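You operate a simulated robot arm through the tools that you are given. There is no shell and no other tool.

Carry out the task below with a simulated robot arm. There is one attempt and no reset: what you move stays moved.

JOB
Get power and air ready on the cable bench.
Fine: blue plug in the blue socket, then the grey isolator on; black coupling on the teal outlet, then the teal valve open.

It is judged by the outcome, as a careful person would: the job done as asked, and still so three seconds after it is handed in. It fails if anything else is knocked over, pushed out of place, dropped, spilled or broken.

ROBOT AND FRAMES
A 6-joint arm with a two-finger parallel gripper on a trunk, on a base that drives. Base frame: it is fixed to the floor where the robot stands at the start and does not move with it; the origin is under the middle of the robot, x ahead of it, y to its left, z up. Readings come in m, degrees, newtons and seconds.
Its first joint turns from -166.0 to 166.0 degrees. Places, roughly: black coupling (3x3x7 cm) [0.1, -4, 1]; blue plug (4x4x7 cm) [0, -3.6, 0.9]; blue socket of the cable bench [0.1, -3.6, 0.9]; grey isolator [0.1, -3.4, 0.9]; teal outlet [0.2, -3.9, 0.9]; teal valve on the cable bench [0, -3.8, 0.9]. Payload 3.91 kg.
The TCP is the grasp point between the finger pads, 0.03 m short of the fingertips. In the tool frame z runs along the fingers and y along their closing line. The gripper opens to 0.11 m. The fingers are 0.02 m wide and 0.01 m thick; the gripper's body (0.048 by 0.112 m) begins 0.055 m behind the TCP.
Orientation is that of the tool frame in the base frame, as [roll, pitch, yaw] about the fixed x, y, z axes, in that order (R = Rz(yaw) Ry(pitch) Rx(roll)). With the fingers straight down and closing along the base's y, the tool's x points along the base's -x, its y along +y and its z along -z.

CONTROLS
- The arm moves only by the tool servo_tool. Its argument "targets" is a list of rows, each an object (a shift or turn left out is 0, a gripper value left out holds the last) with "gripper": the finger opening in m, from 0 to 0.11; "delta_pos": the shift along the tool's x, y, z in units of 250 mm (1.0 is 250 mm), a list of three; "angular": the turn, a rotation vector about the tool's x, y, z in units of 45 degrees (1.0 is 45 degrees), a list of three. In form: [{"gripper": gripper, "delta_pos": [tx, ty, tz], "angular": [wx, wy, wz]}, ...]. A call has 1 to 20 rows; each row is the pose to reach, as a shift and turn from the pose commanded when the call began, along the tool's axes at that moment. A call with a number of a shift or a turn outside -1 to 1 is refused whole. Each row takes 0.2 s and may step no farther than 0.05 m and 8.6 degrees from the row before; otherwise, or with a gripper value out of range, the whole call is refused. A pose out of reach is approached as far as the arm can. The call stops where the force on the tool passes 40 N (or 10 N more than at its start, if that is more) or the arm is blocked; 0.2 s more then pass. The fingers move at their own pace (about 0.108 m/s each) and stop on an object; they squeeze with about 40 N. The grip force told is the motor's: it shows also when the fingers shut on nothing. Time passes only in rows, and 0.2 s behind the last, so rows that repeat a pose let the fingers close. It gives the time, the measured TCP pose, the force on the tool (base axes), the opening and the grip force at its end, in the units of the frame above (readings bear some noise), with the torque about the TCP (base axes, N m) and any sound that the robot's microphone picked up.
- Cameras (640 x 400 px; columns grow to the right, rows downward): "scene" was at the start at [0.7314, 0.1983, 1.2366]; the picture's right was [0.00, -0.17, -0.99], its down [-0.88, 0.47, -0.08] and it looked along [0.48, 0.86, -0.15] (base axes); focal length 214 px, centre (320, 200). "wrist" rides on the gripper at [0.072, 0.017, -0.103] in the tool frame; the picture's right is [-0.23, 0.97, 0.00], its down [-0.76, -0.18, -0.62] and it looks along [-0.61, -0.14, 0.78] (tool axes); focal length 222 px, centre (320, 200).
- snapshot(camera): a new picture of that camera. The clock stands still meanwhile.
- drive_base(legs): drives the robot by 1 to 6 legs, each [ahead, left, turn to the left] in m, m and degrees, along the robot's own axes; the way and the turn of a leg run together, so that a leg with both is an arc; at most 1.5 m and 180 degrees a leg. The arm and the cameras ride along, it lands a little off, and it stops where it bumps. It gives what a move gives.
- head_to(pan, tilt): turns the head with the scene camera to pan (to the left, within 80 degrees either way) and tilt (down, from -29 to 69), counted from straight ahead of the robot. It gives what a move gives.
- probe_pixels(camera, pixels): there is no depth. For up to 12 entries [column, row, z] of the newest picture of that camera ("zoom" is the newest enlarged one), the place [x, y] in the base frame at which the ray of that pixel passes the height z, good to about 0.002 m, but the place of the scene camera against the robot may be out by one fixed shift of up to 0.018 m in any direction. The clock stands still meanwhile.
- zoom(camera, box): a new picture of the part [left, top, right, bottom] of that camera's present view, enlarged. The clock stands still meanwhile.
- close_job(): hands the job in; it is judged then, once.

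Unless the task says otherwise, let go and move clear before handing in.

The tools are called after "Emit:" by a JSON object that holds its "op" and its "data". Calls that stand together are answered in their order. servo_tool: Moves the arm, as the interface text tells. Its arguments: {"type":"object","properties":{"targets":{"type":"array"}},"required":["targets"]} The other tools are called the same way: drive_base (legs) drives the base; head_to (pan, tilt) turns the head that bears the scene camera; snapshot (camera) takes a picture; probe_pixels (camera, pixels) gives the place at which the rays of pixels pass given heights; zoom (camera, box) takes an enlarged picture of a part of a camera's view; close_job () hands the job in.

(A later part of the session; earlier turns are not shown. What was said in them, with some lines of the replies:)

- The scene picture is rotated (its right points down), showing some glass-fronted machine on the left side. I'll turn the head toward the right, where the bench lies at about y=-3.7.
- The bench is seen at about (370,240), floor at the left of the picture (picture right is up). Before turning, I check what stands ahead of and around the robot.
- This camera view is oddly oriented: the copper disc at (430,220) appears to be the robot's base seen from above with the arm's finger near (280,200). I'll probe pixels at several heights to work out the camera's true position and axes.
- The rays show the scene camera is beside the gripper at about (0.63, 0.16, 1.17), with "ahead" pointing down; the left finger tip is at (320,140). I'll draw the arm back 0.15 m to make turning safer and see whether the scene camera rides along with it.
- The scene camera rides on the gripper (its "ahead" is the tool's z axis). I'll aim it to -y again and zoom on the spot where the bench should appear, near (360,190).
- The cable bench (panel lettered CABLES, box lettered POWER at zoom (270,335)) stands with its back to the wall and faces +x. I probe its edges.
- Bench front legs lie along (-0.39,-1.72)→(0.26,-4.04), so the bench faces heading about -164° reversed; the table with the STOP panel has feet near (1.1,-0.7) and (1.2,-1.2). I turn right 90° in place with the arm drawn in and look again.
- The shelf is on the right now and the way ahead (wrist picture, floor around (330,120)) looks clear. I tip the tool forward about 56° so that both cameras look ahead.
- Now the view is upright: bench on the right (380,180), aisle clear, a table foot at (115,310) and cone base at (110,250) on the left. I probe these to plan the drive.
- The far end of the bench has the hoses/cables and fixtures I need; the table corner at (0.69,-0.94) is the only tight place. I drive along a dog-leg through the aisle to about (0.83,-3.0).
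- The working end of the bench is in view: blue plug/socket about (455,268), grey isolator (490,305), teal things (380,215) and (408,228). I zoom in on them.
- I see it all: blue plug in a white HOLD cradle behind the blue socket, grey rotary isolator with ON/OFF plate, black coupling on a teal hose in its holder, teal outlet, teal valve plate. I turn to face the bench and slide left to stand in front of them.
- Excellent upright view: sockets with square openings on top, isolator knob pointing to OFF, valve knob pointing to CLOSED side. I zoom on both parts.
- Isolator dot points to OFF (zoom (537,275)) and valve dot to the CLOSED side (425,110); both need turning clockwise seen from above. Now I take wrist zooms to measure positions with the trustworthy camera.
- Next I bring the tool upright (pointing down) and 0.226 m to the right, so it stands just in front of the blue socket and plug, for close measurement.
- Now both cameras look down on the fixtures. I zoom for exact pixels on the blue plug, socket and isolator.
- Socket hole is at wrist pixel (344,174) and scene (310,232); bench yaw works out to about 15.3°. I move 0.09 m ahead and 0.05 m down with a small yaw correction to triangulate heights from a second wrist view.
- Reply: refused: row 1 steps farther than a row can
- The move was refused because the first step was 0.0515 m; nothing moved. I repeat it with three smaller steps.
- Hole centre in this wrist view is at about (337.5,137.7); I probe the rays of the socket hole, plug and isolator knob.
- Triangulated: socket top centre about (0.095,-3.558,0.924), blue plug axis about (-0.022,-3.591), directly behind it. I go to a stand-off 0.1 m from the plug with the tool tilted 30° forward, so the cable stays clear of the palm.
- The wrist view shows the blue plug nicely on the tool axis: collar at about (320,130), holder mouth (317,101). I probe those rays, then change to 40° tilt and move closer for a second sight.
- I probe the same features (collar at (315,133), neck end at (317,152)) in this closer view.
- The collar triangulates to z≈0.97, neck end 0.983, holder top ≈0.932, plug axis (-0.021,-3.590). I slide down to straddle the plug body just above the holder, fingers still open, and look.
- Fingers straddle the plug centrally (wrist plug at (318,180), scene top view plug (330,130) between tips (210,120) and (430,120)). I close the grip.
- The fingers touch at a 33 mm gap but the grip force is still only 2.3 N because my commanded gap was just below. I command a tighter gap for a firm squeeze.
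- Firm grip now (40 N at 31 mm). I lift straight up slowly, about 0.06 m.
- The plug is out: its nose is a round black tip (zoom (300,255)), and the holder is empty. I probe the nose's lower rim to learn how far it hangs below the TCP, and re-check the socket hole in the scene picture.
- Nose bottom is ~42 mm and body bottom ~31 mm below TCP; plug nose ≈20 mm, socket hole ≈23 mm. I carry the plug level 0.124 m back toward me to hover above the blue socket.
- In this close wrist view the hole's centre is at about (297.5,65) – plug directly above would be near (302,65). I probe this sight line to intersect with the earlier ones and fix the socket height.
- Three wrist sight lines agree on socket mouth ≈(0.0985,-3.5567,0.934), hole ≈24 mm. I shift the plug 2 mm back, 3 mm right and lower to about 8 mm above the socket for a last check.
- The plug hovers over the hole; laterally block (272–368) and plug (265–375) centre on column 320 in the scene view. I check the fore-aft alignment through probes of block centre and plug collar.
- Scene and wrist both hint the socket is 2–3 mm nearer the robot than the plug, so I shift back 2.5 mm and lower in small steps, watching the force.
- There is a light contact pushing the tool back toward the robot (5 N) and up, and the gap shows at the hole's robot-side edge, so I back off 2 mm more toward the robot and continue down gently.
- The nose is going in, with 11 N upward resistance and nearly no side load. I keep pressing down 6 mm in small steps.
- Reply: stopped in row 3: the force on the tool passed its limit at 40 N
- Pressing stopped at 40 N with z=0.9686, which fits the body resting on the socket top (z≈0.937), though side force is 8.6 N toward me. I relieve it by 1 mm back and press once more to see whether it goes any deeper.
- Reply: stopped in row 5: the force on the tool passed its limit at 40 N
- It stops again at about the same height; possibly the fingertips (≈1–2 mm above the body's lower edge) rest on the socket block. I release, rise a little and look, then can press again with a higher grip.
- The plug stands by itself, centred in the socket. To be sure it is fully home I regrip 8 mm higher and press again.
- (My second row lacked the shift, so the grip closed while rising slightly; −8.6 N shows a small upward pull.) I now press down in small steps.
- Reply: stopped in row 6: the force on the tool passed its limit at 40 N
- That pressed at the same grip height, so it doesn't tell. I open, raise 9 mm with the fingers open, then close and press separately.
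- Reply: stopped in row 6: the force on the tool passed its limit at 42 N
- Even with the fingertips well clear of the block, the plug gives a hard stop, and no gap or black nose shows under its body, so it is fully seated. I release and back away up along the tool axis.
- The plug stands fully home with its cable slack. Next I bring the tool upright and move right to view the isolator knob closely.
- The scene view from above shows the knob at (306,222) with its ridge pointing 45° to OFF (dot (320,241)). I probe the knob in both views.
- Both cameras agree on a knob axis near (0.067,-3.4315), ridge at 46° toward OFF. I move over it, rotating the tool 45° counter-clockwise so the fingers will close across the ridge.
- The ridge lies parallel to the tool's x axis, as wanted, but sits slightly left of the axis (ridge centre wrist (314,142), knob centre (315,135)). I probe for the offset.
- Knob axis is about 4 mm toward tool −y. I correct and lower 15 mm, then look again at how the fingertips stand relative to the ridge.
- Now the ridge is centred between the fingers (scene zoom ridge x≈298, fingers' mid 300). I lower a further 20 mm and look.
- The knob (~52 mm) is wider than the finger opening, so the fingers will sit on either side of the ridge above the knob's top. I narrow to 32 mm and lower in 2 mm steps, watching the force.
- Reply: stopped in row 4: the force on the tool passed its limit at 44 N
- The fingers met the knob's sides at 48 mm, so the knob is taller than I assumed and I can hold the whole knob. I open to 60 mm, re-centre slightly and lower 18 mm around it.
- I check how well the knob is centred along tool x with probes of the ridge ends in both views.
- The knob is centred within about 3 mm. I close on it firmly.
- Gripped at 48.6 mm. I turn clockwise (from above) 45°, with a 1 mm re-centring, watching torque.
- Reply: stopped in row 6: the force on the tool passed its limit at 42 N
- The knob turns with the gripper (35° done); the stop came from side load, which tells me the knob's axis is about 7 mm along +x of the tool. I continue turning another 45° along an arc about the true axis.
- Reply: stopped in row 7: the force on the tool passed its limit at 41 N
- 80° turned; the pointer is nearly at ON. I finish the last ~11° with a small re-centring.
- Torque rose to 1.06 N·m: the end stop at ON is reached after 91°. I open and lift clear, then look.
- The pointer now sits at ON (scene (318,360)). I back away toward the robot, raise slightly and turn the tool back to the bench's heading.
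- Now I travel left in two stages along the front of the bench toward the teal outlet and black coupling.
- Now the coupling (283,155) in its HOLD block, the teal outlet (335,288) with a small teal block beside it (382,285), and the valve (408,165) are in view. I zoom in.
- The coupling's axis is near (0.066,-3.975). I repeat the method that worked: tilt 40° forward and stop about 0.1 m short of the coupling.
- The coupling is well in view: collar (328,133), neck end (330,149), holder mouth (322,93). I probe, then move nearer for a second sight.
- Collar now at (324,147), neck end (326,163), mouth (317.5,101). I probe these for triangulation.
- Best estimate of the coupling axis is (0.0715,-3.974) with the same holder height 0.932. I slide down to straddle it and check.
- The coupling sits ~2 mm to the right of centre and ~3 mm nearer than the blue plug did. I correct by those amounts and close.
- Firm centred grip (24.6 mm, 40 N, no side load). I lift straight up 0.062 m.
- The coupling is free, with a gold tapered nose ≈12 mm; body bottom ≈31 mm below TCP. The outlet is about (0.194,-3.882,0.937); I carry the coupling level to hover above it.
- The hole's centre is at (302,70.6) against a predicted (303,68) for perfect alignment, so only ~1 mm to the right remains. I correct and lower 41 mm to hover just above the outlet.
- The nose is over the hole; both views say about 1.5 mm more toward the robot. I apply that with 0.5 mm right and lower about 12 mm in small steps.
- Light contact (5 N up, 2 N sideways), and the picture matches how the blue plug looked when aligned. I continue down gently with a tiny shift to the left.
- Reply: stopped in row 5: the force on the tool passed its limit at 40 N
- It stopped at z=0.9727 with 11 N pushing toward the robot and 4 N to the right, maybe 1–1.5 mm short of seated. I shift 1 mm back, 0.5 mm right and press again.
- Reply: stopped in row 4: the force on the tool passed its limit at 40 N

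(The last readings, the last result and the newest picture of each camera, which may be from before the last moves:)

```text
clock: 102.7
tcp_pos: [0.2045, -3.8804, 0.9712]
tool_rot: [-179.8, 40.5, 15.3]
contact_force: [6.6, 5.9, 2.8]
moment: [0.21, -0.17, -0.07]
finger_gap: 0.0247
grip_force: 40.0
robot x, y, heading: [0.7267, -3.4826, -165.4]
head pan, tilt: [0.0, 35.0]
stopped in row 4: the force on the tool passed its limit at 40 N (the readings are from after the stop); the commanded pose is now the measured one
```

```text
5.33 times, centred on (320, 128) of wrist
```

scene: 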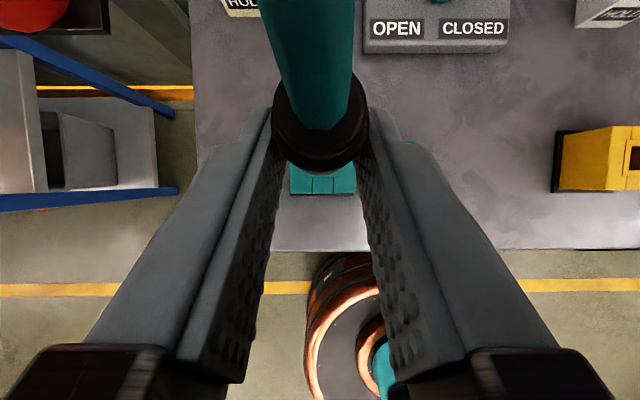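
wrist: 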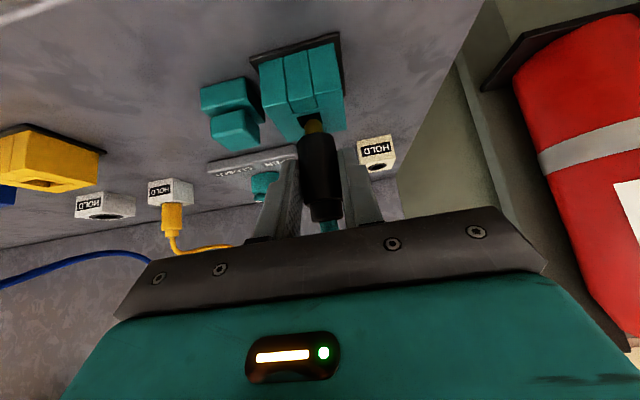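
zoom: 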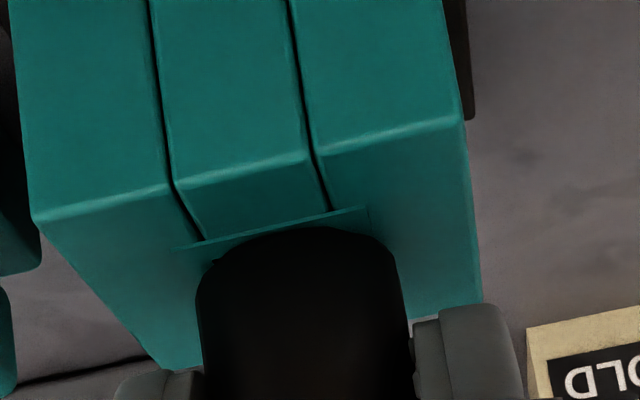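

z=0.971 now, which matches the computed seating height. I open the fingers and inspect whether it stands fully home.

Emit:
{"op": "servo_tool", "data": {"targets": [{"gripper": 0.03}, {"gripper": 0.05}, {"gripper": 0.05}]}}

Emit:
{"op": "snapshot", "data": {"camera": "wrist"}}

Emit:
{"op": "zoom", "data": {"camera": "wrist", "box": [260, 90, 380, 165]}}

Emit:
{"op": "zoom", "data": {"camera": "scene", "box": [240, 160, 400, 290]}}

```text
clock: 103.5
tcp_pos: [0.2035, -3.8802, 0.9708]
tool_rot: [-179.9, 40.5, 15.3]
contact_force: [0.4, -0.9, 0.7]
moment: [-0.02, 0.01, 0.01]
finger_gap: 0.0499
grip_force: 0.0
robot x, y, heading: [0.7274, -3.4853, -165.6]
head pan, tilt: [0.0, 35.0]
```

```text
taken
```

wrist: 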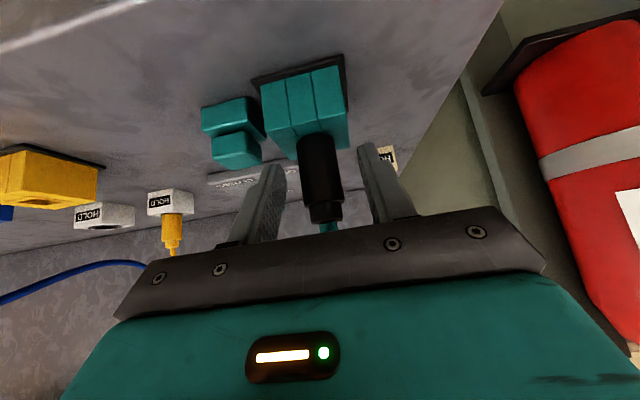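

```text
5.33 times, centred on (320, 128) of wrist
```

zoom: 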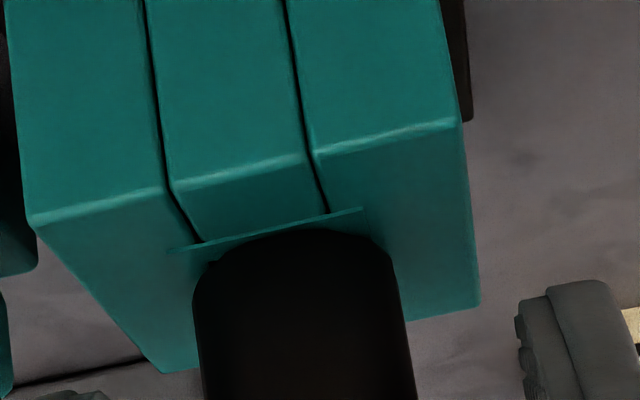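

```text
3.08 times, centred on (320, 225) of scene
```

zoom: 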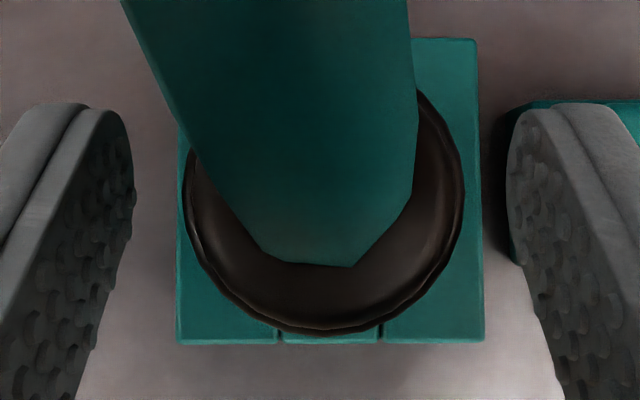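

The coupling stands centred on the outlet. As with the plug, I regrip 8 mm higher and press once more to make sure it is home.

Emit:
{"op": "servo_tool", "data": {"targets": [{"gripper": 0.05, "delta_pos": [-0.0103, 0, -0.0122]}, {"gripper": 0.05, "delta_pos": [-0.0206, 0, -0.0245]}, {"gripper": 0.05, "delta_pos": [-0.0206, 0, -0.0245]}, {"gripper": 0.02, "delta_pos": [-0.0206, 0, -0.0245]}, {"gripper": 0.0, "delta_pos": [-0.0206, 0, -0.0245]}, {"gripper": 0.0, "delta_pos": [-0.0206, 0, -0.0245]}, {"gripper": 0.0, "delta_pos": [-0.0206, 0, -0.0245]}]}}

Emit:
{"op": "servo_tool", "data": {"targets": [{"gripper": 0.0, "delta_pos": [0.0026, 0, 0.0031]}, {"delta_pos": [0.0051, 0, 0.0061]}, {"delta_pos": [0.0077, 0, 0.0092]}, {"delta_pos": [0.0103, 0, 0.0123]}, {"delta_pos": [0.0128, 0, 0.0153]}, {"delta_pos": [0.0154, 0, 0.0184]}]}}

Emit:
{"op": "zoom", "data": {"camera": "wrist", "box": [260, 80, 380, 155]}}

```text
clock: 105.0
tcp_pos: [0.2038, -3.8799, 0.9794]
tool_rot: [-179.9, 40.6, 15.4]
contact_force: [-2.8, 10.0, -0.2]
moment: [0.42, 0.08, -0.17]
finger_gap: 0.0246
grip_force: 39.6
robot x, y, heading: [0.7239, -3.4869, -165.5]
head pan, tilt: [0.0, 35.0]
```

```text
clock: 106.0
tcp_pos: [0.2045, -3.8796, 0.9778]
tool_rot: [179.9, 40.9, 15.2]
contact_force: [7.7, 9.3, 5.3]
moment: [0.48, -0.23, -0.15]
finger_gap: 0.0248
grip_force: 40.0
robot x, y, heading: [0.7254, -3.4829, -165.5]
head pan, tilt: [0.0, 35.0]
stopped in row 4: the force on the tool passed its limit at 42 N (the readings are from after the stop); the commanded pose is now the measured one
```

```text
5.33 times, centred on (320, 118) of wrist
```

zoom: 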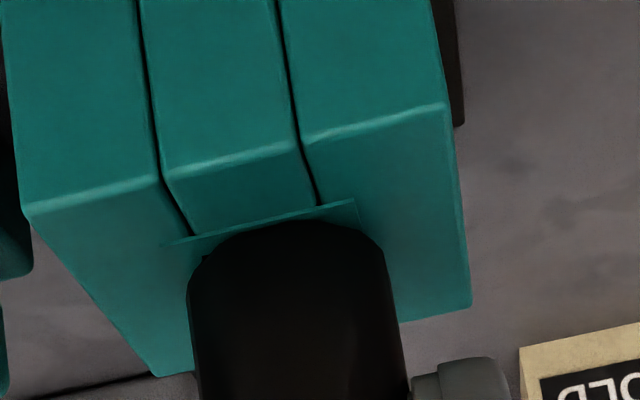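

Again a hard stop: the coupling is seated. I release and back off along the tool axis, then look for the valve.

Emit:
{"op": "servo_tool", "data": {"targets": [{"gripper": 0.04}, {"gripper": 0.05}, {"gripper": 0.05, "delta_pos": [0, 0, -0.1]}, {"gripper": 0.05, "delta_pos": [0, 0, -0.25]}, {"gripper": 0.05, "delta_pos": [0, 0, -0.42]}, {"gripper": 0.05, "delta_pos": [0, 0, -0.58]}, {"gripper": 0.05, "delta_pos": [0, 0, -0.58]}]}}

Emit:
{"op": "head_to", "data": {"pan": 0, "tilt": 10}}

Emit:
{"op": "snapshot", "data": {"camera": "scene"}}

Emit:
{"op": "snapshot", "data": {"camera": "wrist"}}

```text
clock: 107.7
tcp_pos: [0.2924, -3.8567, 1.086]
tool_rot: [-179.9, 40.7, 15.3]
contact_force: [1.3, 0.1, 0.3]
moment: [-0.03, -0.01, -0.01]
finger_gap: 0.0503
grip_force: 0.0
robot x, y, heading: [0.7205, -3.4826, -165.4]
head pan, tilt: [0.0, 35.0]
```

```text
clock: 108.5
tcp_pos: [0.2923, -3.8573, 1.0852]
tool_rot: [-180.0, 40.9, 15.3]
contact_force: [-0.1, -0.4, 0.5]
moment: [-0.02, 0.02, -0.02]
finger_gap: 0.05
grip_force: 0.1
robot x, y, heading: [0.726, -3.482, -165.3]
head pan, tilt: [0.0, 10.0]
```

```text
taken
```

scene: 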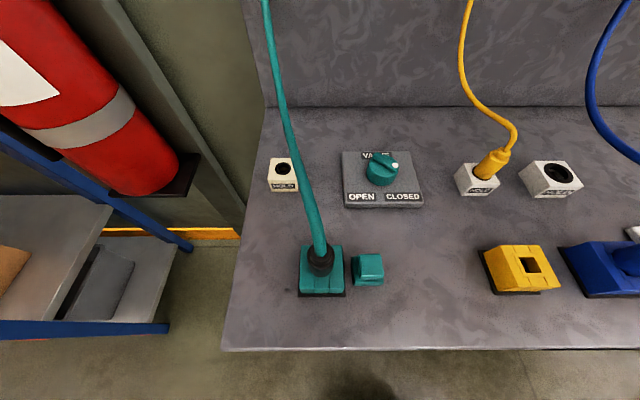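

```text
taken
```

wrist: 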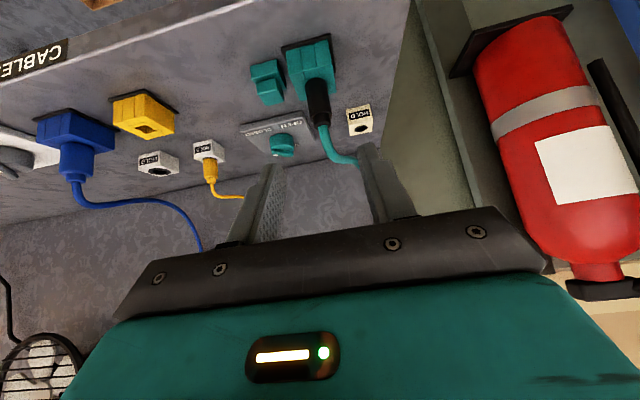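

Coupling on the outlet with its hose running back along column 300; valve at (380,170). I first unpitch while moving 0.10 m right (clear of the hose), then go forward toward the valve.

Emit:
{"op": "servo_tool", "data": {"targets": [{"gripper": 0.065, "delta_pos": [0, -0.08, 0], "angular": [0, 0.15, 0]}, {"delta_pos": [0, -0.16, 0], "angular": [0, 0.3, 0]}, {"delta_pos": [0, -0.24, 0], "angular": [0, 0.45, 0]}, {"delta_pos": [0, -0.32, 0], "angular": [0, 0.6, 0]}, {"delta_pos": [0, -0.4, 0], "angular": [0, 0.75, 0]}, {"delta_pos": [0, -0.4, 0], "angular": [0, 0.905, 0]}, {"delta_pos": [0, -0.4, 0], "angular": [0, 0.905, 0]}]}}

Emit:
{"op": "servo_tool", "data": {"targets": [{"gripper": 0.065, "delta_pos": [-0.12, 0, -0.02]}, {"delta_pos": [-0.24, 0, -0.04]}, {"delta_pos": [-0.36, 0, -0.04]}, {"delta_pos": [-0.48, 0, -0.04]}, {"delta_pos": [-0.48, 0, -0.04]}]}}

Emit:
{"op": "head_to", "data": {"pan": 0, "tilt": 0}}

Emit:
{"op": "snapshot", "data": {"camera": "wrist"}}

Emit:
{"op": "snapshot", "data": {"camera": "scene"}}

```text
clock: 110.1
tcp_pos: [0.2691, -3.7589, 1.088]
tool_rot: [179.9, -0.1, 15.3]
contact_force: [0.5, -0.1, -0.7]
moment: [-0.04, -0.02, -0.04]
finger_gap: 0.0652
grip_force: 0.0
robot x, y, heading: [0.7252, -3.4877, -165.3]
head pan, tilt: [0.0, 10.0]
```

```text
clock: 111.3
tcp_pos: [0.1525, -3.7914, 1.0978]
tool_rot: [-180.0, -0.1, 15.3]
contact_force: [0.3, 1.3, -0.6]
moment: [0.02, 0.0, -0.01]
finger_gap: 0.0648
grip_force: 0.1
robot x, y, heading: [0.7242, -3.4854, -165.4]
head pan, tilt: [0.0, 10.0]
```

```text
clock: 112.1
tcp_pos: [0.1513, -3.7901, 1.0975]
tool_rot: [180.0, 0.0, 15.4]
contact_force: [0.1, 0.1, 0.0]
moment: [-0.03, 0.01, -0.01]
finger_gap: 0.0653
grip_force: 0.1
robot x, y, heading: [0.7228, -3.4844, -165.6]
head pan, tilt: [0.0, 0.0]
```

```text
taken
```

wrist: 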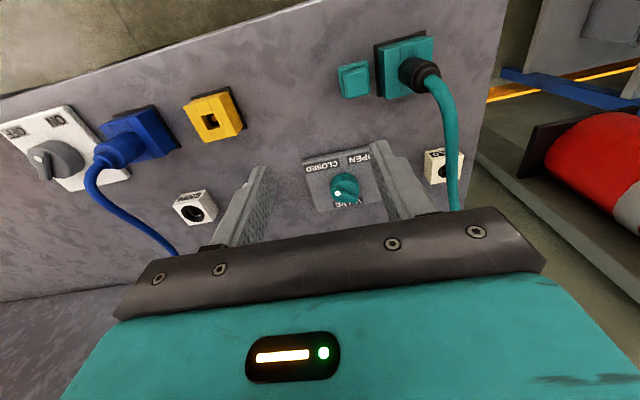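

```text
taken
```

scene: 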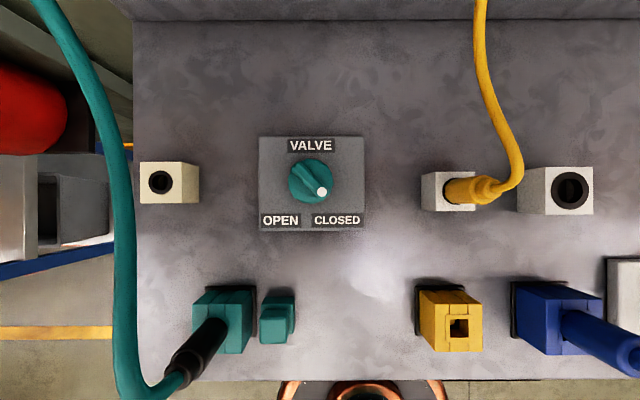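

The valve is now straight below the scene camera: knob (310,181), dot (322,192) toward CLOSED; the hose stays well left. I zoom and probe.

Emit:
{"op": "zoom", "data": {"camera": "scene", "box": [240, 120, 380, 250]}}

Emit:
{"op": "zoom", "data": {"camera": "wrist", "box": [220, 100, 420, 225]}}

Emit:
{"op": "probe_pixels", "data": {"camera": "wrist", "pixels": [[344, 187, 0.9], [344, 187, 0.92], [337.5, 193, 0.93], [304, 162, 0.885], [371, 150, 0.885]]}}

Emit:
{"op": "probe_pixels", "data": {"camera": "scene", "pixels": [[310, 181, 0.9], [310, 181, 0.93], [312, 183, 0.885], [225, 330, 0.937]]}}

```text
3.08 times, centred on (310, 185) of scene
```

zoom: 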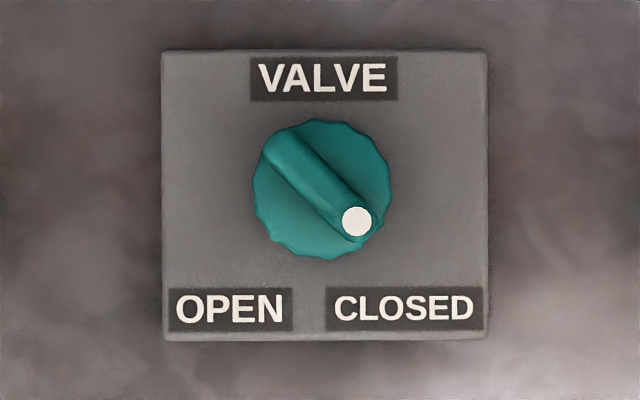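

```text
3.20 times, centred on (320, 162) of wrist
```

zoom: 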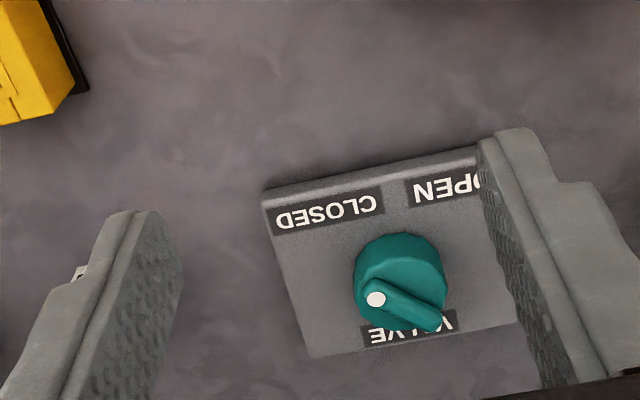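

```text
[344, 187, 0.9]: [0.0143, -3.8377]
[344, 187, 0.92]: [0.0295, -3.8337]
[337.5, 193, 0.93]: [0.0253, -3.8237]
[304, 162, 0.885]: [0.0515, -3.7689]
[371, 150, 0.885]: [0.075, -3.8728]
```

```text
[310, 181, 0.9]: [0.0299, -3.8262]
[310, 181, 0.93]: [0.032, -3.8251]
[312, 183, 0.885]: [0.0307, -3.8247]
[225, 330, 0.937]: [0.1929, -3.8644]
```

Valve axis is about (0.030,-3.8305), pointer 45° to CLOSED. I move over it with the tool turned 45° counter-clockwise.

Emit:
{"op": "servo_tool", "data": {"targets": [{"gripper": 0.06, "delta_pos": [-0.09, 0.005, 0.065], "angular": [0, 0, -0.17]}, {"delta_pos": [-0.175, 0.01, 0.13], "angular": [0, 0, -0.34]}, {"delta_pos": [-0.26, 0.015, 0.195], "angular": [0, 0, -0.51]}, {"delta_pos": [-0.345, 0.02, 0.26], "angular": [0, 0, -0.68]}, {"delta_pos": [-0.43, 0.025, 0.325], "angular": [0, 0, -0.85]}, {"delta_pos": [-0.511, 0.028, 0.39], "angular": [0, 0, -1.0]}, {"delta_pos": [-0.511, 0.028, 0.39], "angular": [0, 0, -1.0]}]}}

Emit:
{"op": "snapshot", "data": {"camera": "wrist"}}

Emit:
{"op": "zoom", "data": {"camera": "wrist", "box": [220, 80, 420, 205]}}

Emit:
{"op": "head_to", "data": {"pan": 0, "tilt": 25}}

Emit:
{"op": "snapshot", "data": {"camera": "scene"}}

```text
clock: 113.7
tcp_pos: [0.0311, -3.8292, 0.9991]
tool_rot: [-180.0, -0.1, 60.4]
contact_force: [0.9, -0.5, 0.0]
moment: [-0.04, 0.02, 0.01]
finger_gap: 0.0602
grip_force: 0.0
robot x, y, heading: [0.7272, -3.4811, -165.5]
head pan, tilt: [0.0, 0.0]
```

```text
taken
```

wrist: 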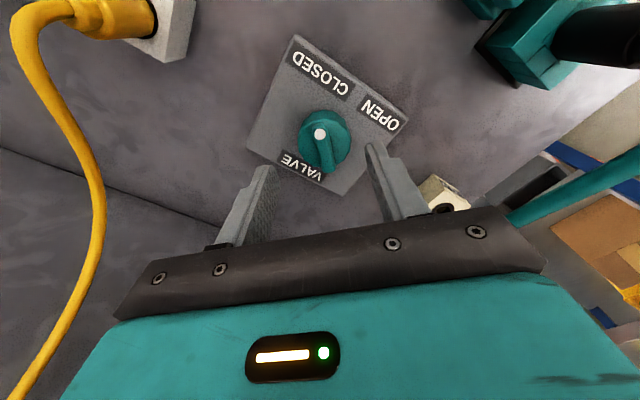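

```text
3.20 times, centred on (320, 142) of wrist
```

zoom: 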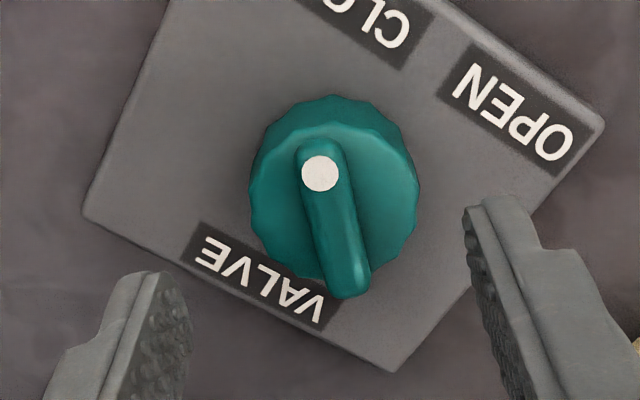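

```text
clock: 114.5
tcp_pos: [0.0309, -3.8288, 0.9995]
tool_rot: [-179.9, 0.0, 60.3]
contact_force: [0.3, -0.5, 0.4]
moment: [-0.01, -0.04, 0.0]
finger_gap: 0.06
grip_force: 0.0
robot x, y, heading: [0.7252, -3.4832, -165.5]
head pan, tilt: [0.0, 25.0]
```

```text
taken
```

scene: 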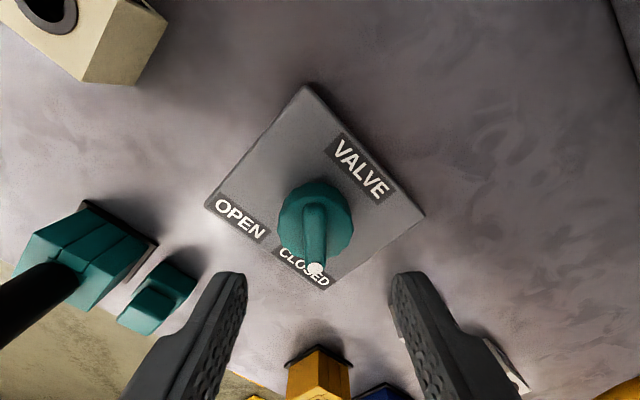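

I probe the dot and knob in this view to fix the knob's height and offset.

Emit:
{"op": "probe_pixels", "data": {"camera": "wrist", "pixels": [[319.7, 134.4, 0.92], [319.7, 134.4, 0.94], [323.75, 148.4, 0.92], [323.75, 148.4, 0.94], [324, 138, 0.9], [324, 138, 0.92]]}}

Emit:
{"op": "zoom", "data": {"camera": "scene", "box": [210, 150, 430, 300]}}

```text
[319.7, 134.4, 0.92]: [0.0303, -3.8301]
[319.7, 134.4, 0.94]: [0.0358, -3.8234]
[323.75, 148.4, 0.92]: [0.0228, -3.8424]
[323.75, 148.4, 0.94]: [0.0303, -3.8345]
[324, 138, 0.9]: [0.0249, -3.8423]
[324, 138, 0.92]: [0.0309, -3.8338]
```

```text
2.67 times, centred on (320, 225) of scene
```

zoom: 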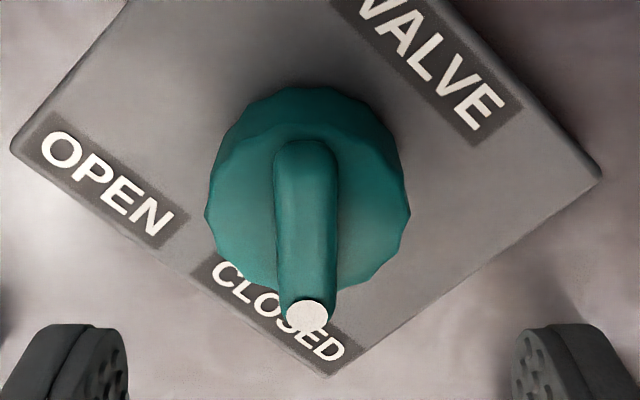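

The valve ridge top is at z≈0.948, same as the isolator's; the axis lies ~2 mm along tool +y. I correct and lower around the knob to the same grip height.

Emit:
{"op": "servo_tool", "data": {"targets": [{"gripper": 0.06, "delta_pos": [0, 0.009, 0.05]}, {"delta_pos": [0, 0.009, 0.1]}, {"delta_pos": [0, 0.009, 0.15]}, {"delta_pos": [0, 0.009, 0.2]}, {"delta_pos": [0, 0.009, 0.213]}, {"delta_pos": [0, 0.009, 0.213]}]}}

Emit:
{"op": "zoom", "data": {"camera": "wrist", "box": [220, 80, 420, 205]}}

Emit:
{"op": "snapshot", "data": {"camera": "scene"}}

```text
clock: 116.0
tcp_pos: [0.0343, -3.8322, 0.9466]
tool_rot: [179.9, 0.0, 60.4]
contact_force: [-0.1, -0.3, 0.6]
moment: [-0.02, 0.03, 0.01]
finger_gap: 0.0602
grip_force: 0.1
robot x, y, heading: [0.7246, -3.486, -165.5]
head pan, tilt: [0.0, 25.0]
```

```text
3.20 times, centred on (320, 142) of wrist
```

zoom: 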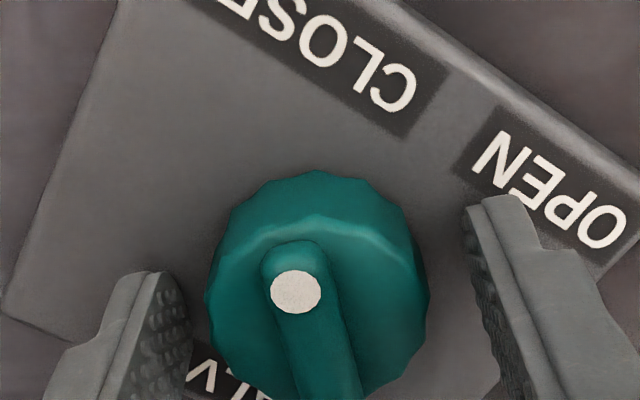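

```text
taken
```

scene: 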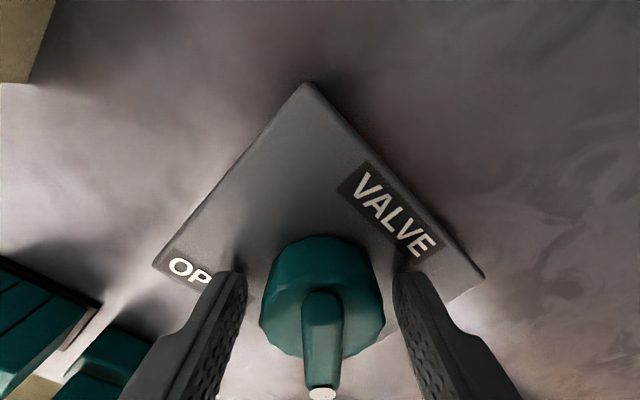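

Well centred laterally; by comparison with the isolator the axis is probably ~3 mm along +x. I shift that and close on the knob.

Emit:
{"op": "servo_tool", "data": {"targets": [{"gripper": 0.06, "delta_pos": [0.012, 0, 0]}, {"gripper": 0.04, "delta_pos": [0.012, 0, 0]}, {"gripper": 0.02, "delta_pos": [0.012, 0, 0]}, {"gripper": 0.02, "delta_pos": [0.012, 0, 0]}, {"gripper": 0.02, "delta_pos": [0.012, 0, 0]}]}}

Emit:
{"op": "zoom", "data": {"camera": "wrist", "box": [220, 80, 420, 205]}}

```text
clock: 117.2
tcp_pos: [0.0344, -3.8292, 0.948]
tool_rot: [-180.0, 0.0, 60.3]
contact_force: [-8.6, 3.1, 2.6]
moment: [-0.29, 0.53, -0.05]
finger_gap: 0.0427
grip_force: 45.3
robot x, y, heading: [0.7243, -3.4845, -165.4]
head pan, tilt: [0.0, 25.0]
```

```text
3.20 times, centred on (320, 142) of wrist
```

zoom: 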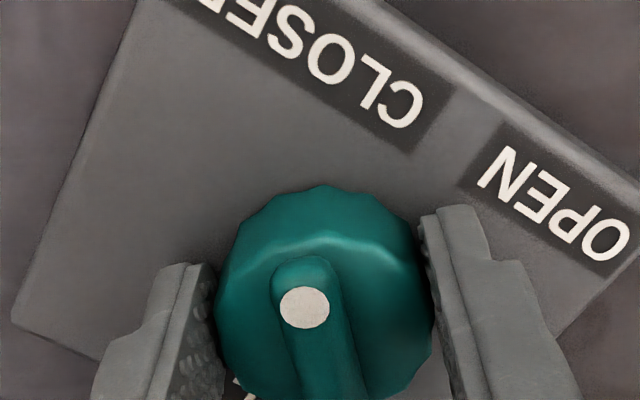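

Gripped at 42.7 mm with a 9 N side load toward −y. I shift 0.7 mm and turn clockwise 45°.

Emit:
{"op": "servo_tool", "data": {"targets": [{"gripper": 0.02, "delta_pos": [0, -0.003, 0], "angular": [0, 0, 0.1]}, {"delta_pos": [0, -0.003, 0], "angular": [0, 0, 0.25]}, {"delta_pos": [0, -0.003, 0], "angular": [0, 0, 0.4]}, {"delta_pos": [0, -0.003, 0], "angular": [0, 0, 0.55]}, {"delta_pos": [0, -0.003, 0], "angular": [0, 0, 0.7]}, {"delta_pos": [0, -0.003, 0], "angular": [0, 0, 0.85]}, {"delta_pos": [0, -0.003, 0], "angular": [0, 0, 1.0]}, {"delta_pos": [0, -0.003, 0], "angular": [0, 0, 1.0]}]}}

Emit:
{"op": "snapshot", "data": {"camera": "wrist"}}

```text
clock: 119.0
tcp_pos: [0.0356, -3.8322, 0.9471]
tool_rot: [180.0, -0.2, 15.5]
contact_force: [24.8, -28.0, -13.2]
moment: [-0.61, -1.04, 0.16]
finger_gap: 0.0424
grip_force: 44.5
robot x, y, heading: [0.728, -3.4824, -165.2]
head pan, tilt: [0.0, 25.0]
```

```text
taken
```

wrist: 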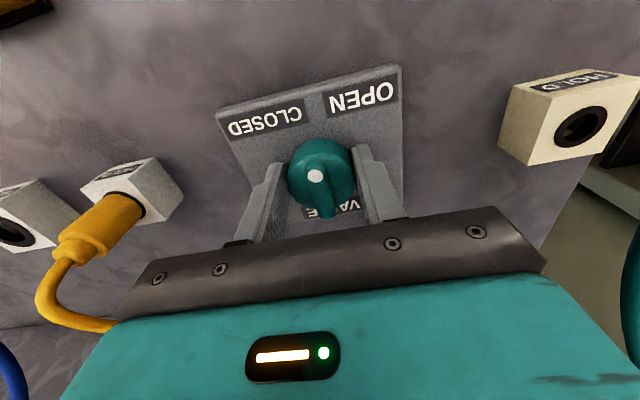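

Turned 45°, but 34 N of side load shows the axis is at about tool (−7, +2.5) mm. I relieve that first, then follow an arc about the true axis for the next 45°.

Emit:
{"op": "servo_tool", "data": {"targets": [{"gripper": 0.02, "delta_pos": [0, 0.01, 0], "angular": [0, 0, 0]}, {"delta_pos": [-0.0004, 0.0136, 0], "angular": [0, 0, 0.1667]}, {"delta_pos": [-0.0008, 0.0172, 0], "angular": [0, 0, 0.3333]}, {"delta_pos": [-0.002, 0.0208, 0], "angular": [0, 0, 0.5]}, {"delta_pos": [-0.004, 0.024, 0], "angular": [0, 0, 0.6667]}, {"delta_pos": [-0.006, 0.0272, 0], "angular": [0, 0, 0.8333]}, {"delta_pos": [-0.0084, 0.03, 0], "angular": [0, 0, 1.0]}, {"delta_pos": [-0.0084, 0.03, 0], "angular": [0, 0, 1.0]}]}}

Emit:
{"op": "snapshot", "data": {"camera": "wrist"}}

```text
clock: 120.3
tcp_pos: [0.0346, -3.8338, 0.9458]
tool_rot: [-179.9, 0.0, -19.4]
contact_force: [8.7, 4.8, 2.5]
moment: [-0.09, 0.11, 0.02]
finger_gap: 0.0425
grip_force: 45.1
robot x, y, heading: [0.7252, -3.4845, -165.6]
head pan, tilt: [0.0, 25.0]
stopped in row 6: the force on the tool passed its limit at 52 N (the readings are from after the stop); the commanded pose is now the measured one
```

```text
taken
```

wrist: 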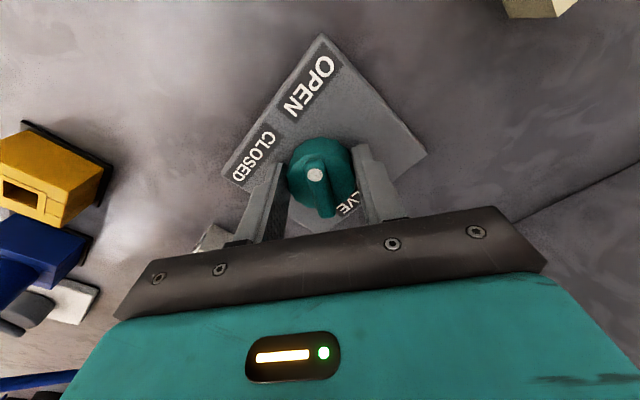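

80° done and the load relieved by the stop. I finish the last 11° gently.

Emit:
{"op": "servo_tool", "data": {"targets": [{"gripper": 0.02, "delta_pos": [0, -0.001, 0], "angular": [0, 0, 0.06]}, {"delta_pos": [0, 0, 0], "angular": [0, 0, 0.12]}, {"delta_pos": [0, 0.001, 0], "angular": [0, 0, 0.18]}, {"delta_pos": [0, 0.002, 0], "angular": [0, 0, 0.25]}, {"delta_pos": [0, 0.002, 0], "angular": [0, 0, 0.25]}]}}

Emit:
{"op": "snapshot", "data": {"camera": "wrist"}}

```text
clock: 121.5
tcp_pos: [0.0347, -3.8358, 0.9475]
tool_rot: [-179.9, 0.1, -30.6]
contact_force: [15.1, 7.2, 5.3]
moment: [-0.14, -0.39, 0.81]
finger_gap: 0.0424
grip_force: 44.9
robot x, y, heading: [0.7234, -3.4855, -165.4]
head pan, tilt: [0.0, 25.0]
```

```text
taken
```

wrist: 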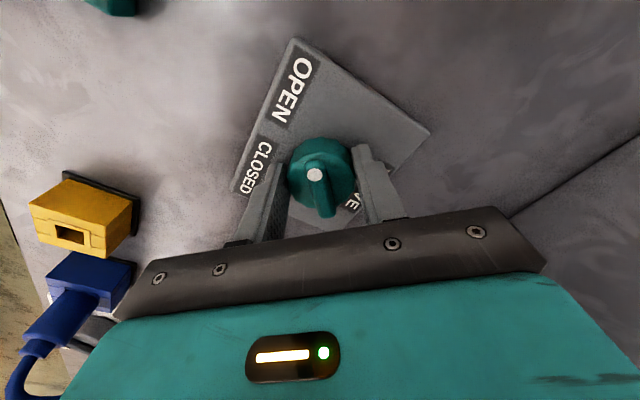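

Torque has risen to 0.8 N·m: the OPEN stop is reached after 91°. I release and lift straight up.

Emit:
{"op": "servo_tool", "data": {"targets": [{"gripper": 0.05}, {"gripper": 0.06}, {"gripper": 0.06}, {"gripper": 0.06, "delta_pos": [0, 0, -0.1]}, {"gripper": 0.06, "delta_pos": [0, 0, -0.25]}, {"gripper": 0.06, "delta_pos": [0, 0, -0.4]}, {"gripper": 0.06, "delta_pos": [0, 0, -0.55]}, {"gripper": 0.06, "delta_pos": [0, 0, -0.55]}]}}

Emit:
{"op": "head_to", "data": {"pan": 0, "tilt": 5}}

Emit:
{"op": "snapshot", "data": {"camera": "scene"}}

Emit:
{"op": "snapshot", "data": {"camera": "wrist"}}

```text
clock: 123.3
tcp_pos: [0.0336, -3.834, 1.0829]
tool_rot: [-179.8, 0.0, -30.6]
contact_force: [0.6, -0.2, 0.2]
moment: [-0.02, -0.01, 0.01]
finger_gap: 0.06
grip_force: 0.0
robot x, y, heading: [0.7231, -3.4842, -165.3]
head pan, tilt: [0.0, 25.0]
```

```text
clock: 124.2
tcp_pos: [0.0323, -3.835, 1.0845]
tool_rot: [-179.9, 0.0, -30.6]
contact_force: [-0.2, -0.3, -0.3]
moment: [0.0, 0.03, 0.0]
finger_gap: 0.0601
grip_force: 0.0
robot x, y, heading: [0.7262, -3.4836, -165.5]
head pan, tilt: [0.0, 5.0]
```

```text
taken
```

scene: 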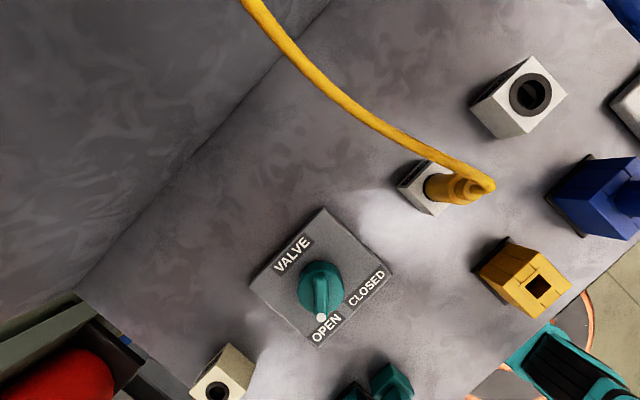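

```text
taken
```

wrist: 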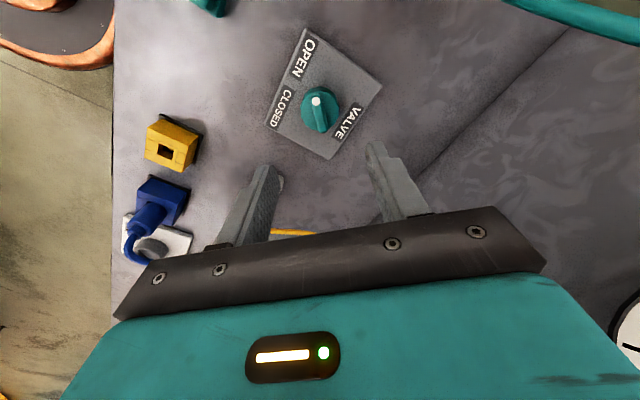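

The valve dot now points to OPEN (scene (321,317)). I withdraw back and slightly right, away from the hose and yellow cable, turning the tool to the bench heading.

Emit:
{"op": "servo_tool", "data": {"targets": [{"gripper": 0.06, "delta_pos": [0.046, -0.076, -0.02], "angular": [0, 0, -0.17]}, {"delta_pos": [0.092, -0.152, -0.04], "angular": [0, 0, -0.34]}, {"delta_pos": [0.138, -0.228, -0.06], "angular": [0, 0, -0.51]}, {"delta_pos": [0.184, -0.304, -0.08], "angular": [0, 0, -0.68]}, {"delta_pos": [0.23, -0.38, -0.08], "angular": [0, 0, -0.85]}, {"delta_pos": [0.276, -0.457, -0.08], "angular": [0, 0, -1.0]}, {"delta_pos": [0.276, -0.457, -0.08], "angular": [0, 0, -1.0]}]}}

Emit:
{"op": "servo_tool", "data": {"targets": [{"gripper": 0.06, "delta_pos": [0.1, 0, -0.05]}, {"delta_pos": [0.22, 0, -0.1]}, {"delta_pos": [0.34, 0, -0.15]}, {"delta_pos": [0.46, 0, -0.2]}, {"delta_pos": [0.58, 0, -0.25]}, {"delta_pos": [0.68, 0, -0.3]}, {"delta_pos": [0.68, 0, -0.3]}]}}

Emit:
{"op": "head_to", "data": {"pan": 0, "tilt": -29}}

Emit:
{"op": "snapshot", "data": {"camera": "scene"}}

Emit:
{"op": "snapshot", "data": {"camera": "wrist"}}

```text
clock: 125.8
tcp_pos: [0.1536, -3.7717, 1.1026]
tool_rot: [-179.9, -0.1, 14.4]
contact_force: [0.6, 1.1, 1.3]
moment: [-0.03, -0.02, 0.02]
finger_gap: 0.06
grip_force: 0.1
robot x, y, heading: [0.7271, -3.4827, -165.4]
head pan, tilt: [0.0, 5.0]
```

```text
clock: 127.3
tcp_pos: [0.3177, -3.7298, 1.1795]
tool_rot: [-179.9, -0.1, 14.5]
contact_force: [0.3, 0.3, 1.0]
moment: [0.02, -0.02, 0.01]
finger_gap: 0.0599
grip_force: 0.0
robot x, y, heading: [0.7273, -3.4835, -165.4]
head pan, tilt: [0.0, 5.0]
```

```text
clock: 128.3
tcp_pos: [0.3165, -3.7303, 1.1801]
tool_rot: [-179.9, -0.1, 14.4]
contact_force: [0.2, 0.4, 0.2]
moment: [0.01, -0.02, -0.01]
finger_gap: 0.0601
grip_force: 0.2
robot x, y, heading: [0.7243, -3.483, -165.6]
head pan, tilt: [0.0, -28.6]
```

```text
taken
```

scene: 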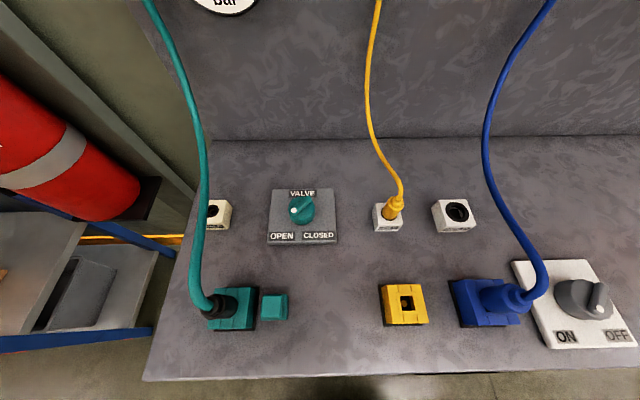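

```text
taken
```

wrist: 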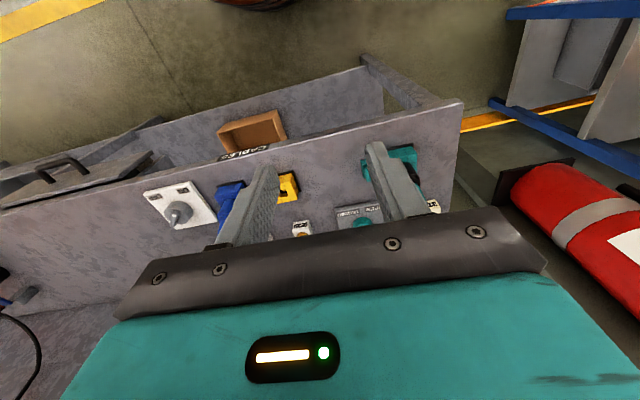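

Valve shows OPEN; but the isolator at (585,298) needs a closer look from this angle, so I zoom there and on the coupling and gauge.

Emit:
{"op": "zoom", "data": {"camera": "scene", "box": [440, 240, 640, 365]}}

Emit:
{"op": "zoom", "data": {"camera": "scene", "box": [170, 175, 350, 345]}}

Emit:
{"op": "zoom", "data": {"camera": "wrist", "box": [120, 160, 320, 285]}}

```text
3.20 times, centred on (540, 302) of scene
```

zoom: 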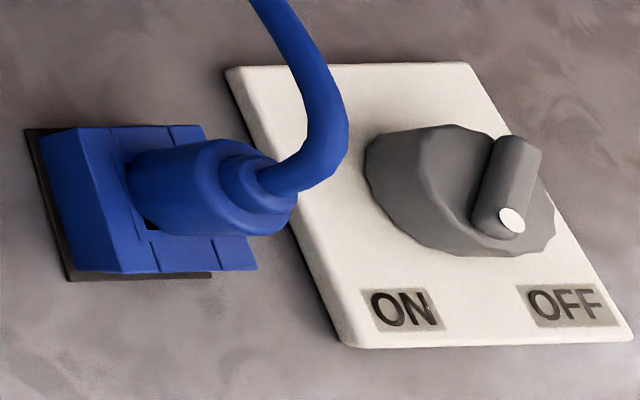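

```text
2.35 times, centred on (260, 260) of scene
```

zoom: 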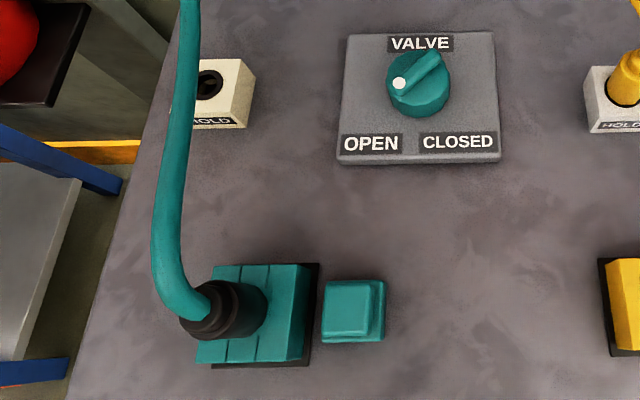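

```text
3.20 times, centred on (220, 222) of wrist
```

zoom: 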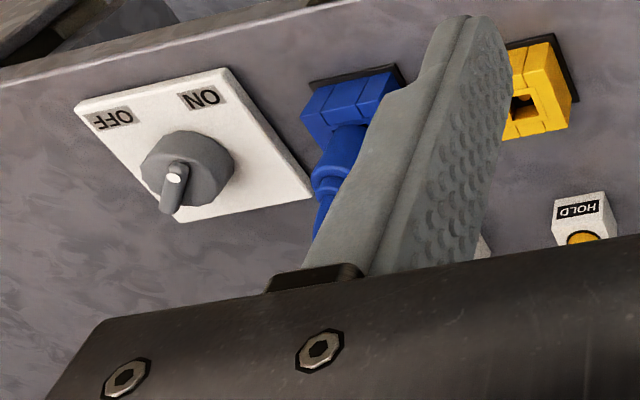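

Both knobs stand at ON and OPEN, both connectors are seated. I tip the tool forward to check the pressure gauge and any lamp on the panel for confirmation.

Emit:
{"op": "servo_tool", "data": {"targets": [{"gripper": 0.06, "delta_pos": [0.04, 0, 0], "angular": [0, -0.18, 0]}, {"delta_pos": [0.08, 0, 0], "angular": [0, -0.36, 0]}, {"delta_pos": [0.1, 0, 0], "angular": [0, -0.54, 0]}, {"delta_pos": [0.1, 0, 0], "angular": [0, -0.72, 0]}, {"delta_pos": [0.1, 0, 0], "angular": [0, -0.9, 0]}, {"delta_pos": [0.1, 0, 0], "angular": [0, -1.0, 0]}]}}

Emit:
{"op": "head_to", "data": {"pan": 0, "tilt": -15}}

Emit:
{"op": "snapshot", "data": {"camera": "scene"}}

```text
clock: 129.7
tcp_pos: [0.3399, -3.7254, 1.1784]
tool_rot: [-180.0, 45.0, 14.3]
contact_force: [0.7, 0.1, 0.0]
moment: [0.01, 0.0, 0.03]
finger_gap: 0.0599
grip_force: 0.1
robot x, y, heading: [0.7264, -3.4862, -165.4]
head pan, tilt: [0.0, -28.6]
```

```text
clock: 130.5
tcp_pos: [0.3412, -3.7241, 1.1785]
tool_rot: [-179.9, 45.0, 14.4]
contact_force: [0.4, 0.6, -0.4]
moment: [-0.01, 0.02, 0.0]
finger_gap: 0.0602
grip_force: 0.1
robot x, y, heading: [0.7245, -3.4813, -165.6]
head pan, tilt: [0.0, -15.0]
```

```text
taken
```

scene: 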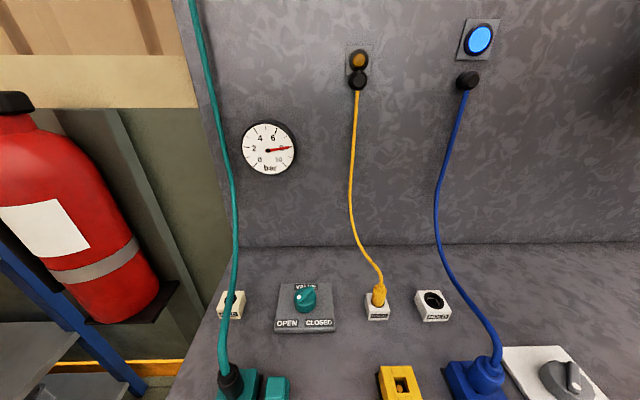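

The blue lamp (478,40) is lit and the gauge (267,148) reads about 8 bar, so power and air are on. The gripper is clear of everything, so I hand the job in.

Emit:
{"op": "close_job", "data": {}}

```text
The job is handed in.
```

The cable bench now has power and air, and I've handed the job in.

- **Power:** the blue plug is fully seated in the blue socket and the grey isolator is turned to ON. The blue lamp on the panel is lit.
- **Air:** the black coupling is fully seated on the teal outlet and the teal valve is turned to OPEN. The gauge reads about 8 bar.

The order was as you asked: plug before isolator, and coupling before valve. Nothing else on the bench was moved as far as I could see, and the gripper was empty and clear of the bench when I handed in.
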